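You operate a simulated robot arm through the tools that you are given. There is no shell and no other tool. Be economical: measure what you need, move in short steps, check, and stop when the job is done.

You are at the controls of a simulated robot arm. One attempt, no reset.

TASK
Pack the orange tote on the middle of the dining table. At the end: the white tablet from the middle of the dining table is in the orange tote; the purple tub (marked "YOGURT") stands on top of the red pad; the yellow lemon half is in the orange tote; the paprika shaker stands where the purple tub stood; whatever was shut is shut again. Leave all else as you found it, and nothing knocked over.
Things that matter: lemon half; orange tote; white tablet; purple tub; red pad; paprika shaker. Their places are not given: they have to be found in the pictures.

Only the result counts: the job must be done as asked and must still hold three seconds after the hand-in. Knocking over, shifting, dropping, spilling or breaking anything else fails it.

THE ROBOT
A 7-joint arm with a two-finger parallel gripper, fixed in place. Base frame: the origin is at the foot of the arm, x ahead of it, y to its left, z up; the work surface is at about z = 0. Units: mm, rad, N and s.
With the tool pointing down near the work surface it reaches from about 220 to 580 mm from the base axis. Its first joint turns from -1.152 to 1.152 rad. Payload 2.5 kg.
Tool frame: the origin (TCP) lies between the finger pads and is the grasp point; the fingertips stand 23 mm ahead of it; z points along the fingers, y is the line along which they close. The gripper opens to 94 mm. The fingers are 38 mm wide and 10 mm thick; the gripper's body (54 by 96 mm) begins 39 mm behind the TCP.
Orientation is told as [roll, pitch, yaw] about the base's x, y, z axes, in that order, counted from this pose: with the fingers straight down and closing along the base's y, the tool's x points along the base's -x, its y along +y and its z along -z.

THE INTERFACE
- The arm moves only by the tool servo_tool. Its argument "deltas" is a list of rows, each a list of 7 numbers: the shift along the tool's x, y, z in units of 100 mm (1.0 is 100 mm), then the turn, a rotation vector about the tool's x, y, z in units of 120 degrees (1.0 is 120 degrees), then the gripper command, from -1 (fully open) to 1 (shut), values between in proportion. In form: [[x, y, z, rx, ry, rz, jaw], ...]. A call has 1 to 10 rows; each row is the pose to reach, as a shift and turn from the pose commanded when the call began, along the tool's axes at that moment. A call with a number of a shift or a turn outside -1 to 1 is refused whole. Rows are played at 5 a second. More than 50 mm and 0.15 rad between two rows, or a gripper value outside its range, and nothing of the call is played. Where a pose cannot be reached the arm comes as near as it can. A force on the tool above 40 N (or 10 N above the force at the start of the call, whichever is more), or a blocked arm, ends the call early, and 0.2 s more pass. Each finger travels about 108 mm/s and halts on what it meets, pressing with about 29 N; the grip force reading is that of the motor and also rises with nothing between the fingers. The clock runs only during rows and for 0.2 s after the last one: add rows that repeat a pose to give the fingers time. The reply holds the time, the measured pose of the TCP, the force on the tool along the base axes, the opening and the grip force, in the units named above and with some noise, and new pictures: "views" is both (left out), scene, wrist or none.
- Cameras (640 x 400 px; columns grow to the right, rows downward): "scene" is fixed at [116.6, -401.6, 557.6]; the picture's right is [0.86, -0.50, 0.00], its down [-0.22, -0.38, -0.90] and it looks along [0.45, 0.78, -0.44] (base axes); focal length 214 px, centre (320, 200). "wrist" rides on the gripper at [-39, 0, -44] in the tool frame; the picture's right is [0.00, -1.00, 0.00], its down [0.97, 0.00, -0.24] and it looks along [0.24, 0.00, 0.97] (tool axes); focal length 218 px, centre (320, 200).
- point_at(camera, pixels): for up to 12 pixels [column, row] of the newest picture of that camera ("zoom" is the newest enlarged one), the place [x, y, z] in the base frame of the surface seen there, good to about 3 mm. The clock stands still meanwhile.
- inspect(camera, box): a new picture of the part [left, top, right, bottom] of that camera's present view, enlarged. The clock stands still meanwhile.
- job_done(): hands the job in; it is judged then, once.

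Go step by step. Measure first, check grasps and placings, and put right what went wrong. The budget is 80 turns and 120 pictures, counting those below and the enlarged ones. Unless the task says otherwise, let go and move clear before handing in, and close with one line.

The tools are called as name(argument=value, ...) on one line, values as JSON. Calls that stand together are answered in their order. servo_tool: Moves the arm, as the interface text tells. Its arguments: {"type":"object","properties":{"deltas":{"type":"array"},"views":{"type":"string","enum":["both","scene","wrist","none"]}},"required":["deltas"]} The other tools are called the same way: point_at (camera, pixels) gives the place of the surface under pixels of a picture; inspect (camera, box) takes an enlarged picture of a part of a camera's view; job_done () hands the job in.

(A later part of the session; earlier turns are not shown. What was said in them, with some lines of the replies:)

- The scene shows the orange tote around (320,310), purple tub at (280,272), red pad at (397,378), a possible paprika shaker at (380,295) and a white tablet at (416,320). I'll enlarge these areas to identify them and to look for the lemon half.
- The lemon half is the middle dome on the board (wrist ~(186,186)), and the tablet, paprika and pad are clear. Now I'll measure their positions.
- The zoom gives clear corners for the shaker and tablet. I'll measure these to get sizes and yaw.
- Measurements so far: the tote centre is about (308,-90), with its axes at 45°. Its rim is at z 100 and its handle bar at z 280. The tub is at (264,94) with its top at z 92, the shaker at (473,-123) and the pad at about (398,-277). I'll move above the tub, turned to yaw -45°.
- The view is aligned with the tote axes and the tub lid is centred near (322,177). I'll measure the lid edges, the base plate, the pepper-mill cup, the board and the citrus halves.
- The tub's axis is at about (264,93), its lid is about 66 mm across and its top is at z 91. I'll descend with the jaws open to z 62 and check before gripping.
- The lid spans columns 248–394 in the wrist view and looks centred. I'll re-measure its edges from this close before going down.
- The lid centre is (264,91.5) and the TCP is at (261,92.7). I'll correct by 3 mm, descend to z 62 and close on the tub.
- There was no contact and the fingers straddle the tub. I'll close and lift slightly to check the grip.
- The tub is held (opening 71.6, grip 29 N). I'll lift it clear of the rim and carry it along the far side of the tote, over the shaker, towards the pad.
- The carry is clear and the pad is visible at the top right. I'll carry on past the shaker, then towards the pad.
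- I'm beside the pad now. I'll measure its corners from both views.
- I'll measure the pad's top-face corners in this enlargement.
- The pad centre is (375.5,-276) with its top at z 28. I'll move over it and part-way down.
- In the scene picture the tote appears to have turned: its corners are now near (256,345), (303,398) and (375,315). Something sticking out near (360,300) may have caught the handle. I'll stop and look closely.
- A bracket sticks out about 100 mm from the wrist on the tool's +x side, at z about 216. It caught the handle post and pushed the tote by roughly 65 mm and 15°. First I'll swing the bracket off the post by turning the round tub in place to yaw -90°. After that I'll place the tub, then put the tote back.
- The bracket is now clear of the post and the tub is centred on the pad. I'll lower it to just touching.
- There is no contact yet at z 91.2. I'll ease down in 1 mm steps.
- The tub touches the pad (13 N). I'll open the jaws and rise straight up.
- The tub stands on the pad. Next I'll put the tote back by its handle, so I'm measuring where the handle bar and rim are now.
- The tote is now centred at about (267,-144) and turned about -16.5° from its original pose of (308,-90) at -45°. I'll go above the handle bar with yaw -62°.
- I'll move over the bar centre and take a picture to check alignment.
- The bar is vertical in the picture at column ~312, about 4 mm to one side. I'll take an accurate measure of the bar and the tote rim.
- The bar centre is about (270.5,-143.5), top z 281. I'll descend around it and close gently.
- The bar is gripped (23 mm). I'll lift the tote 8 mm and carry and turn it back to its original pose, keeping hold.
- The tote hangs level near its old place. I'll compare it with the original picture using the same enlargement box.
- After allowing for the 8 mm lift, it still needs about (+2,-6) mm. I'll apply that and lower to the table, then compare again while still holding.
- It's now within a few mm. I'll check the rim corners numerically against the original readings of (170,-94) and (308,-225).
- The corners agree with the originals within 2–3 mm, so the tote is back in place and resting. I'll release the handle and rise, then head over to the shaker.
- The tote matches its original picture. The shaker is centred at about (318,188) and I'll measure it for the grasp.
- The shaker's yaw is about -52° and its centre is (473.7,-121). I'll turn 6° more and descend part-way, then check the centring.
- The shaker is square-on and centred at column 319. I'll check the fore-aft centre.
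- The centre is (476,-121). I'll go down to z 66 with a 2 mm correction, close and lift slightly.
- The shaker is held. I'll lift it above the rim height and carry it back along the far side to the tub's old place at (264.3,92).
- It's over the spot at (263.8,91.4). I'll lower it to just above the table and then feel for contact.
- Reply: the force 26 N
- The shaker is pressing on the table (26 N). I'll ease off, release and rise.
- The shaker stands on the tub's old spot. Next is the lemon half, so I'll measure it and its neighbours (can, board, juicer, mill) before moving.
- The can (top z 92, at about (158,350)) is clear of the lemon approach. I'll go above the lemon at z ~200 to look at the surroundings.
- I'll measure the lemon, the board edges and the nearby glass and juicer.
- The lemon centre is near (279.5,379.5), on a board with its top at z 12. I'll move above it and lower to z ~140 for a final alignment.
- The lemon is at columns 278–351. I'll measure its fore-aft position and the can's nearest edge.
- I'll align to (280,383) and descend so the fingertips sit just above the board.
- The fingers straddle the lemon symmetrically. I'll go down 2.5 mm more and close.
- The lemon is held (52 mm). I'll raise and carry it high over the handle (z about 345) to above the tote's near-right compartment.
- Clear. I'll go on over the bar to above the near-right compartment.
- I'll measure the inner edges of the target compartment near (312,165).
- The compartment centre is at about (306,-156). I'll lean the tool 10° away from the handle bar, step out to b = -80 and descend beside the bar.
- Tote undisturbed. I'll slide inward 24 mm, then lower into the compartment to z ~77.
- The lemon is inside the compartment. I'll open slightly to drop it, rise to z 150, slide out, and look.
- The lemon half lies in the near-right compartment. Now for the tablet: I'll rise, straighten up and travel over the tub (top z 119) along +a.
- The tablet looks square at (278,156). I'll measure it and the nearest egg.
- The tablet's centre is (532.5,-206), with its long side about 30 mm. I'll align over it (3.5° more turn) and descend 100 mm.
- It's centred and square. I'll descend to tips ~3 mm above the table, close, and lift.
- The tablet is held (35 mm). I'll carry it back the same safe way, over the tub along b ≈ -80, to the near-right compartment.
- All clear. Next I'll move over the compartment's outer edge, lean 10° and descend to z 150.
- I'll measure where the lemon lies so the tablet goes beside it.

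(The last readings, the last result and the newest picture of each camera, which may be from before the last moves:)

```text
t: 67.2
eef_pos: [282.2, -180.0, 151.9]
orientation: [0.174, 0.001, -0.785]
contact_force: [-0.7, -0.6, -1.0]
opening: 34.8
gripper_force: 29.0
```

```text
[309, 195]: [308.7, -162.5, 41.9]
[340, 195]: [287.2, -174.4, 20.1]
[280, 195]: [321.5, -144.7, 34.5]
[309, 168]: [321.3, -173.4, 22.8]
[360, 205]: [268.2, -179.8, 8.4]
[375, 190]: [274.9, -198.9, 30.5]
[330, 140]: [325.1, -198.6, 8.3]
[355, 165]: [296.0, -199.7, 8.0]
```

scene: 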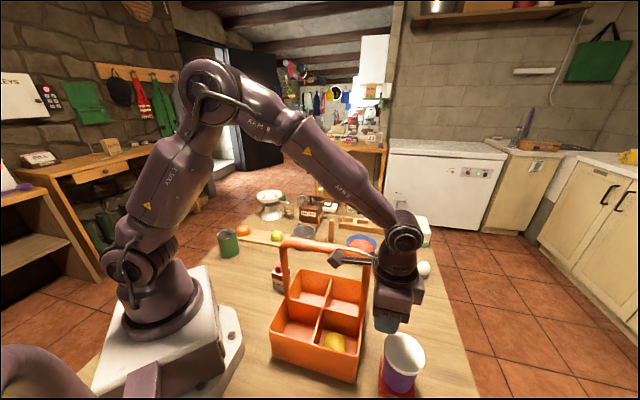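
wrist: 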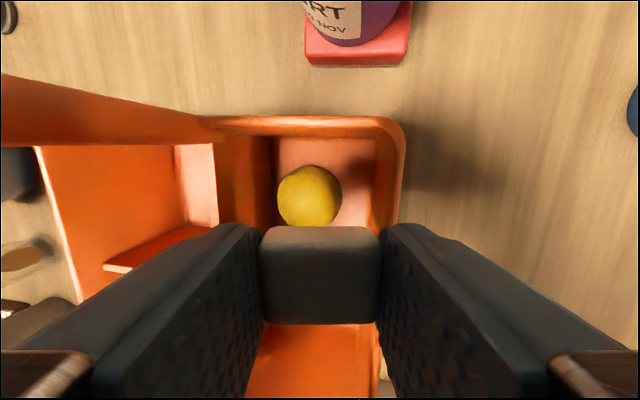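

The lemon fills the middle of its compartment, so the tablet will go in the near-left one instead. I'll move 72 mm along -a at this height and check.

servo_tool(deltas=[[0.25, 0, 0, 0, 0, 0, 1], [0.5, 0, 0, 0, 0, 0, 1], [0.724, 0, 0, 0, 0, 0, 1], [0.724, 0.12, 0.021, 0, 0, 0, 1], [0.724, 0.24, 0.0425, 0, 0, 0, 1], [0.724, 0.24, 0.0425, 0, 0, 0, 1]], views="both")

```text
t: 68.6
eef_pos: [249.0, -112.8, 151.5]
orientation: [0.175, 0.0, -0.785]
contact_force: [-0.2, 0.6, -0.5]
opening: 34.7
gripper_force: 28.8
```

scene: 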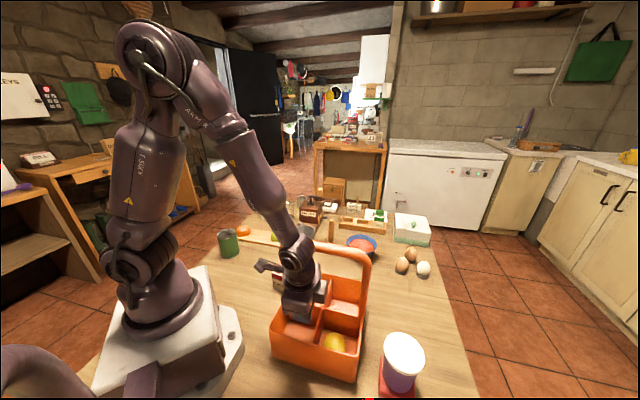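
wrist: 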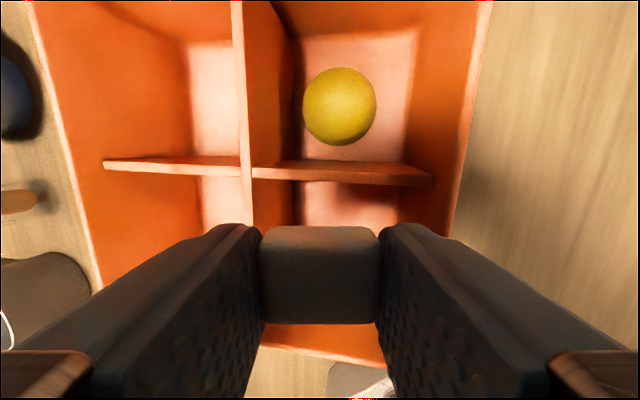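

It's centred over the near-left compartment. I'll lower to z 77 and release with a small opening.

servo_tool(deltas=[[0, -0.043, 0.246, 0, 0, 0, 1], [0, -0.087, 0.493, 0, 0, 0, 1], [0, -0.13, 0.739, 0, 0, 0, 1], [0, -0.13, 0.739, 0, 0, 0, 1]], views="none")

servo_tool(deltas=[[0, 0, 0, 0, 0, 0, 0.2], [0, 0, 0, 0, 0, 0, 0.0], [0, 0, 0, 0, 0, 0, 0.0], [0, 0.04, -0.246, 0, 0, 0, 0.0], [0, 0.08, -0.493, 0, 0, 0, 0], [0, 0.13, -0.739, 0, 0, 0, 0], [0, -0.11, -0.78, 0, 0, 0, 0], [0, -0.11, -0.78, 0, 0, 0, 0]], views="both")

```text
t: 69.6
eef_pos: [246.4, -111.2, 76.1]
orientation: [0.173, 0.0, -0.785]
contact_force: [-0.7, 0.3, 0.4]
opening: 34.6
gripper_force: 28.7
```

```text
t: 71.4
eef_pos: [230.8, -130.5, 151.6]
orientation: [0.174, 0.0, -0.784]
contact_force: [-0.1, 0.0, -0.5]
opening: 47.0
gripper_force: 0.0
```

scene: 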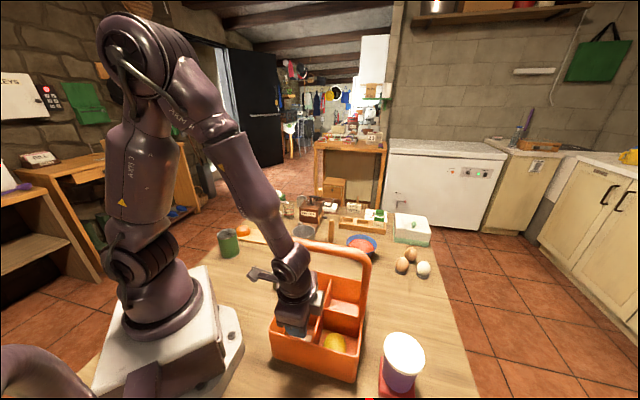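
wrist: 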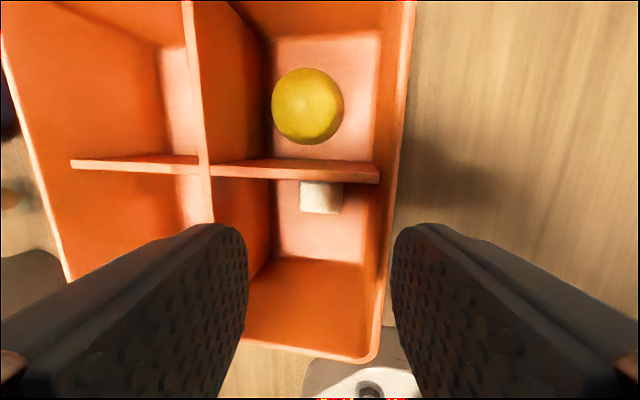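

The tablet lies in the near-left compartment and the lemon in the near-right. I'll rise straight up well clear of the handle.

servo_tool(deltas=[[0, 0.058, -0.328, 0, 0, 0, 0], [0, 0.116, -0.657, 0, 0, 0, 0], [0, 0.174, -0.985, 0, 0, 0, 0]], views="none")

servo_tool(deltas=[[0, 0.058, -0.328, 0.03, 0, 0, 0], [0, 0.116, -0.657, 0.06, 0, 0, 0], [0, 0.174, -0.985, 0.0833, 0, 0, 0], [0, 0.174, -0.985, 0.0833, 0, 0, 0]], views="both")

inspect(camera="scene", box=[240, 250, 480, 400])

inspect(camera="scene", box=[200, 180, 360, 300])

```text
t: 72.2
eef_pos: [232.1, -130.0, 253.0]
orientation: [0.174, 0.002, -0.785]
contact_force: [0.0, -0.3, 0.1]
opening: 47.0
gripper_force: 0.1
```

```text
t: 73.2
eef_pos: [232.2, -128.0, 354.5]
orientation: [0.0, 0.001, -0.788]
contact_force: [0.2, -0.6, -0.4]
opening: 46.7
gripper_force: 0.1
```

scene: 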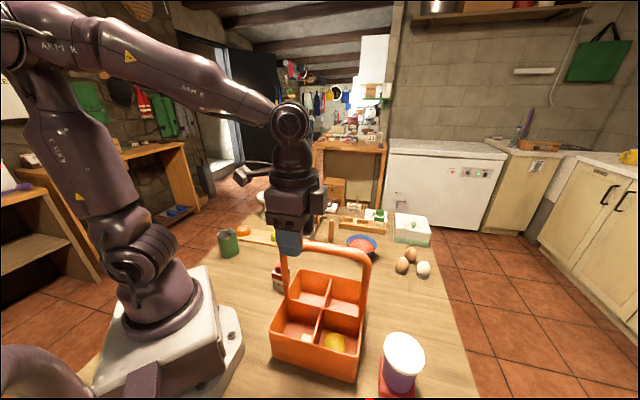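
wrist: 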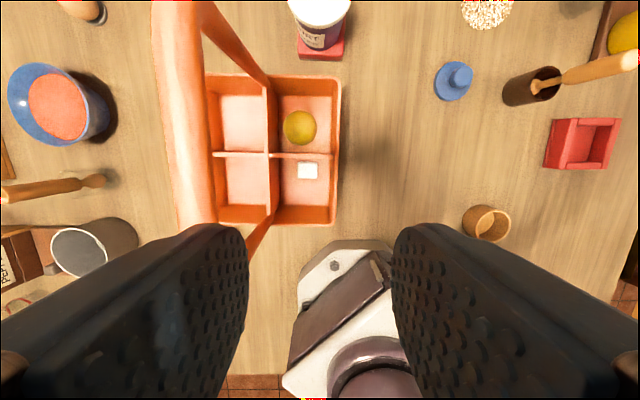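

```text
2.67 times, centred on (360, 325) of scene
```

zoom: 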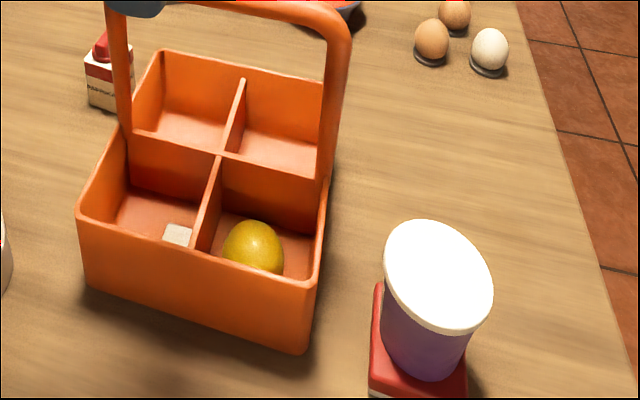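

```text
3.33 times, centred on (280, 240) of scene
```

zoom: 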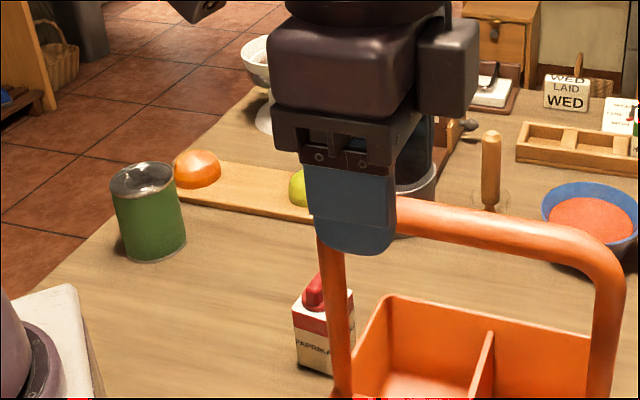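

The state looks right, but there is a second yellow object at the wrist picture's far right (625,30) in a brown tray. I'll check what it is and re-check the tote's pose numerically.

inspect(camera="wrist", box=[500, 0, 640, 100])

inspect(camera="scene", box=[250, 310, 380, 400])

point_at(camera="scene", pixels=[[270, 328.5], [270, 330], [358, 352], [358, 355], [296, 240], [355, 250], [325, 245], [318, 308], [323, 308], [300, 268], [316, 310], [354, 378]])

```text
4.00 times, centred on (570, 50) of wrist
```

zoom: 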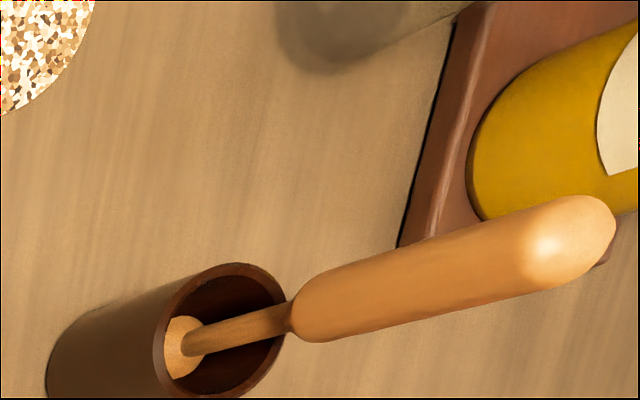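

```text
4.44 times, centred on (315, 355) of scene
```

zoom: 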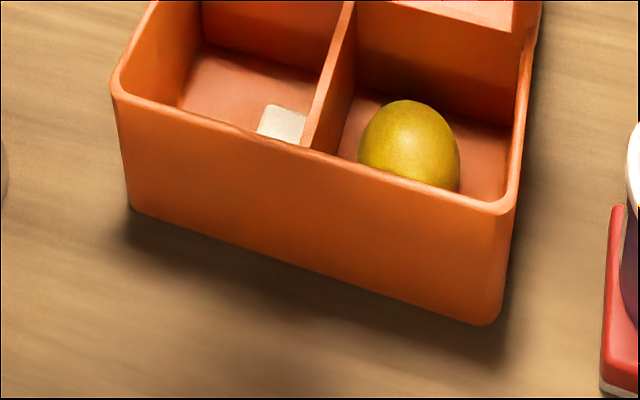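

```text
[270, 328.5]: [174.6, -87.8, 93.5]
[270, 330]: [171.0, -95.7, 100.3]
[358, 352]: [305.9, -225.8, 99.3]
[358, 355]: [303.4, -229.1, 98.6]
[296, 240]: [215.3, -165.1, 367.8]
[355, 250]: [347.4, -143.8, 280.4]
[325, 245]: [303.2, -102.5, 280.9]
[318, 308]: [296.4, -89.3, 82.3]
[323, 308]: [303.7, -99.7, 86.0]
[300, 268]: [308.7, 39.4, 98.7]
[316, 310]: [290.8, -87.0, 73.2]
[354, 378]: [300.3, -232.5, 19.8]
```

The second yellow object is a labelled jar, not a lemon half. At the same pixels the tote reads within about 2 mm of its first readings, for example (171,-96) against (170,-94). The tub is on the pad, the shaker on the tub's old spot, both items are in the tote and the arm is clear, so I'm handing in.

job_done()

```text
The job is handed in.
```

I handed the job in: the tablet and lemon half are in the orange tote, the yogurt tub stands on the red pad, and the paprika shaker stands where the tub was. The wrist bracket knocked the tote about 65 mm out of place along the way; I set it back to within about 2–3 mm. Nothing had to be opened, so there was nothing to shut.
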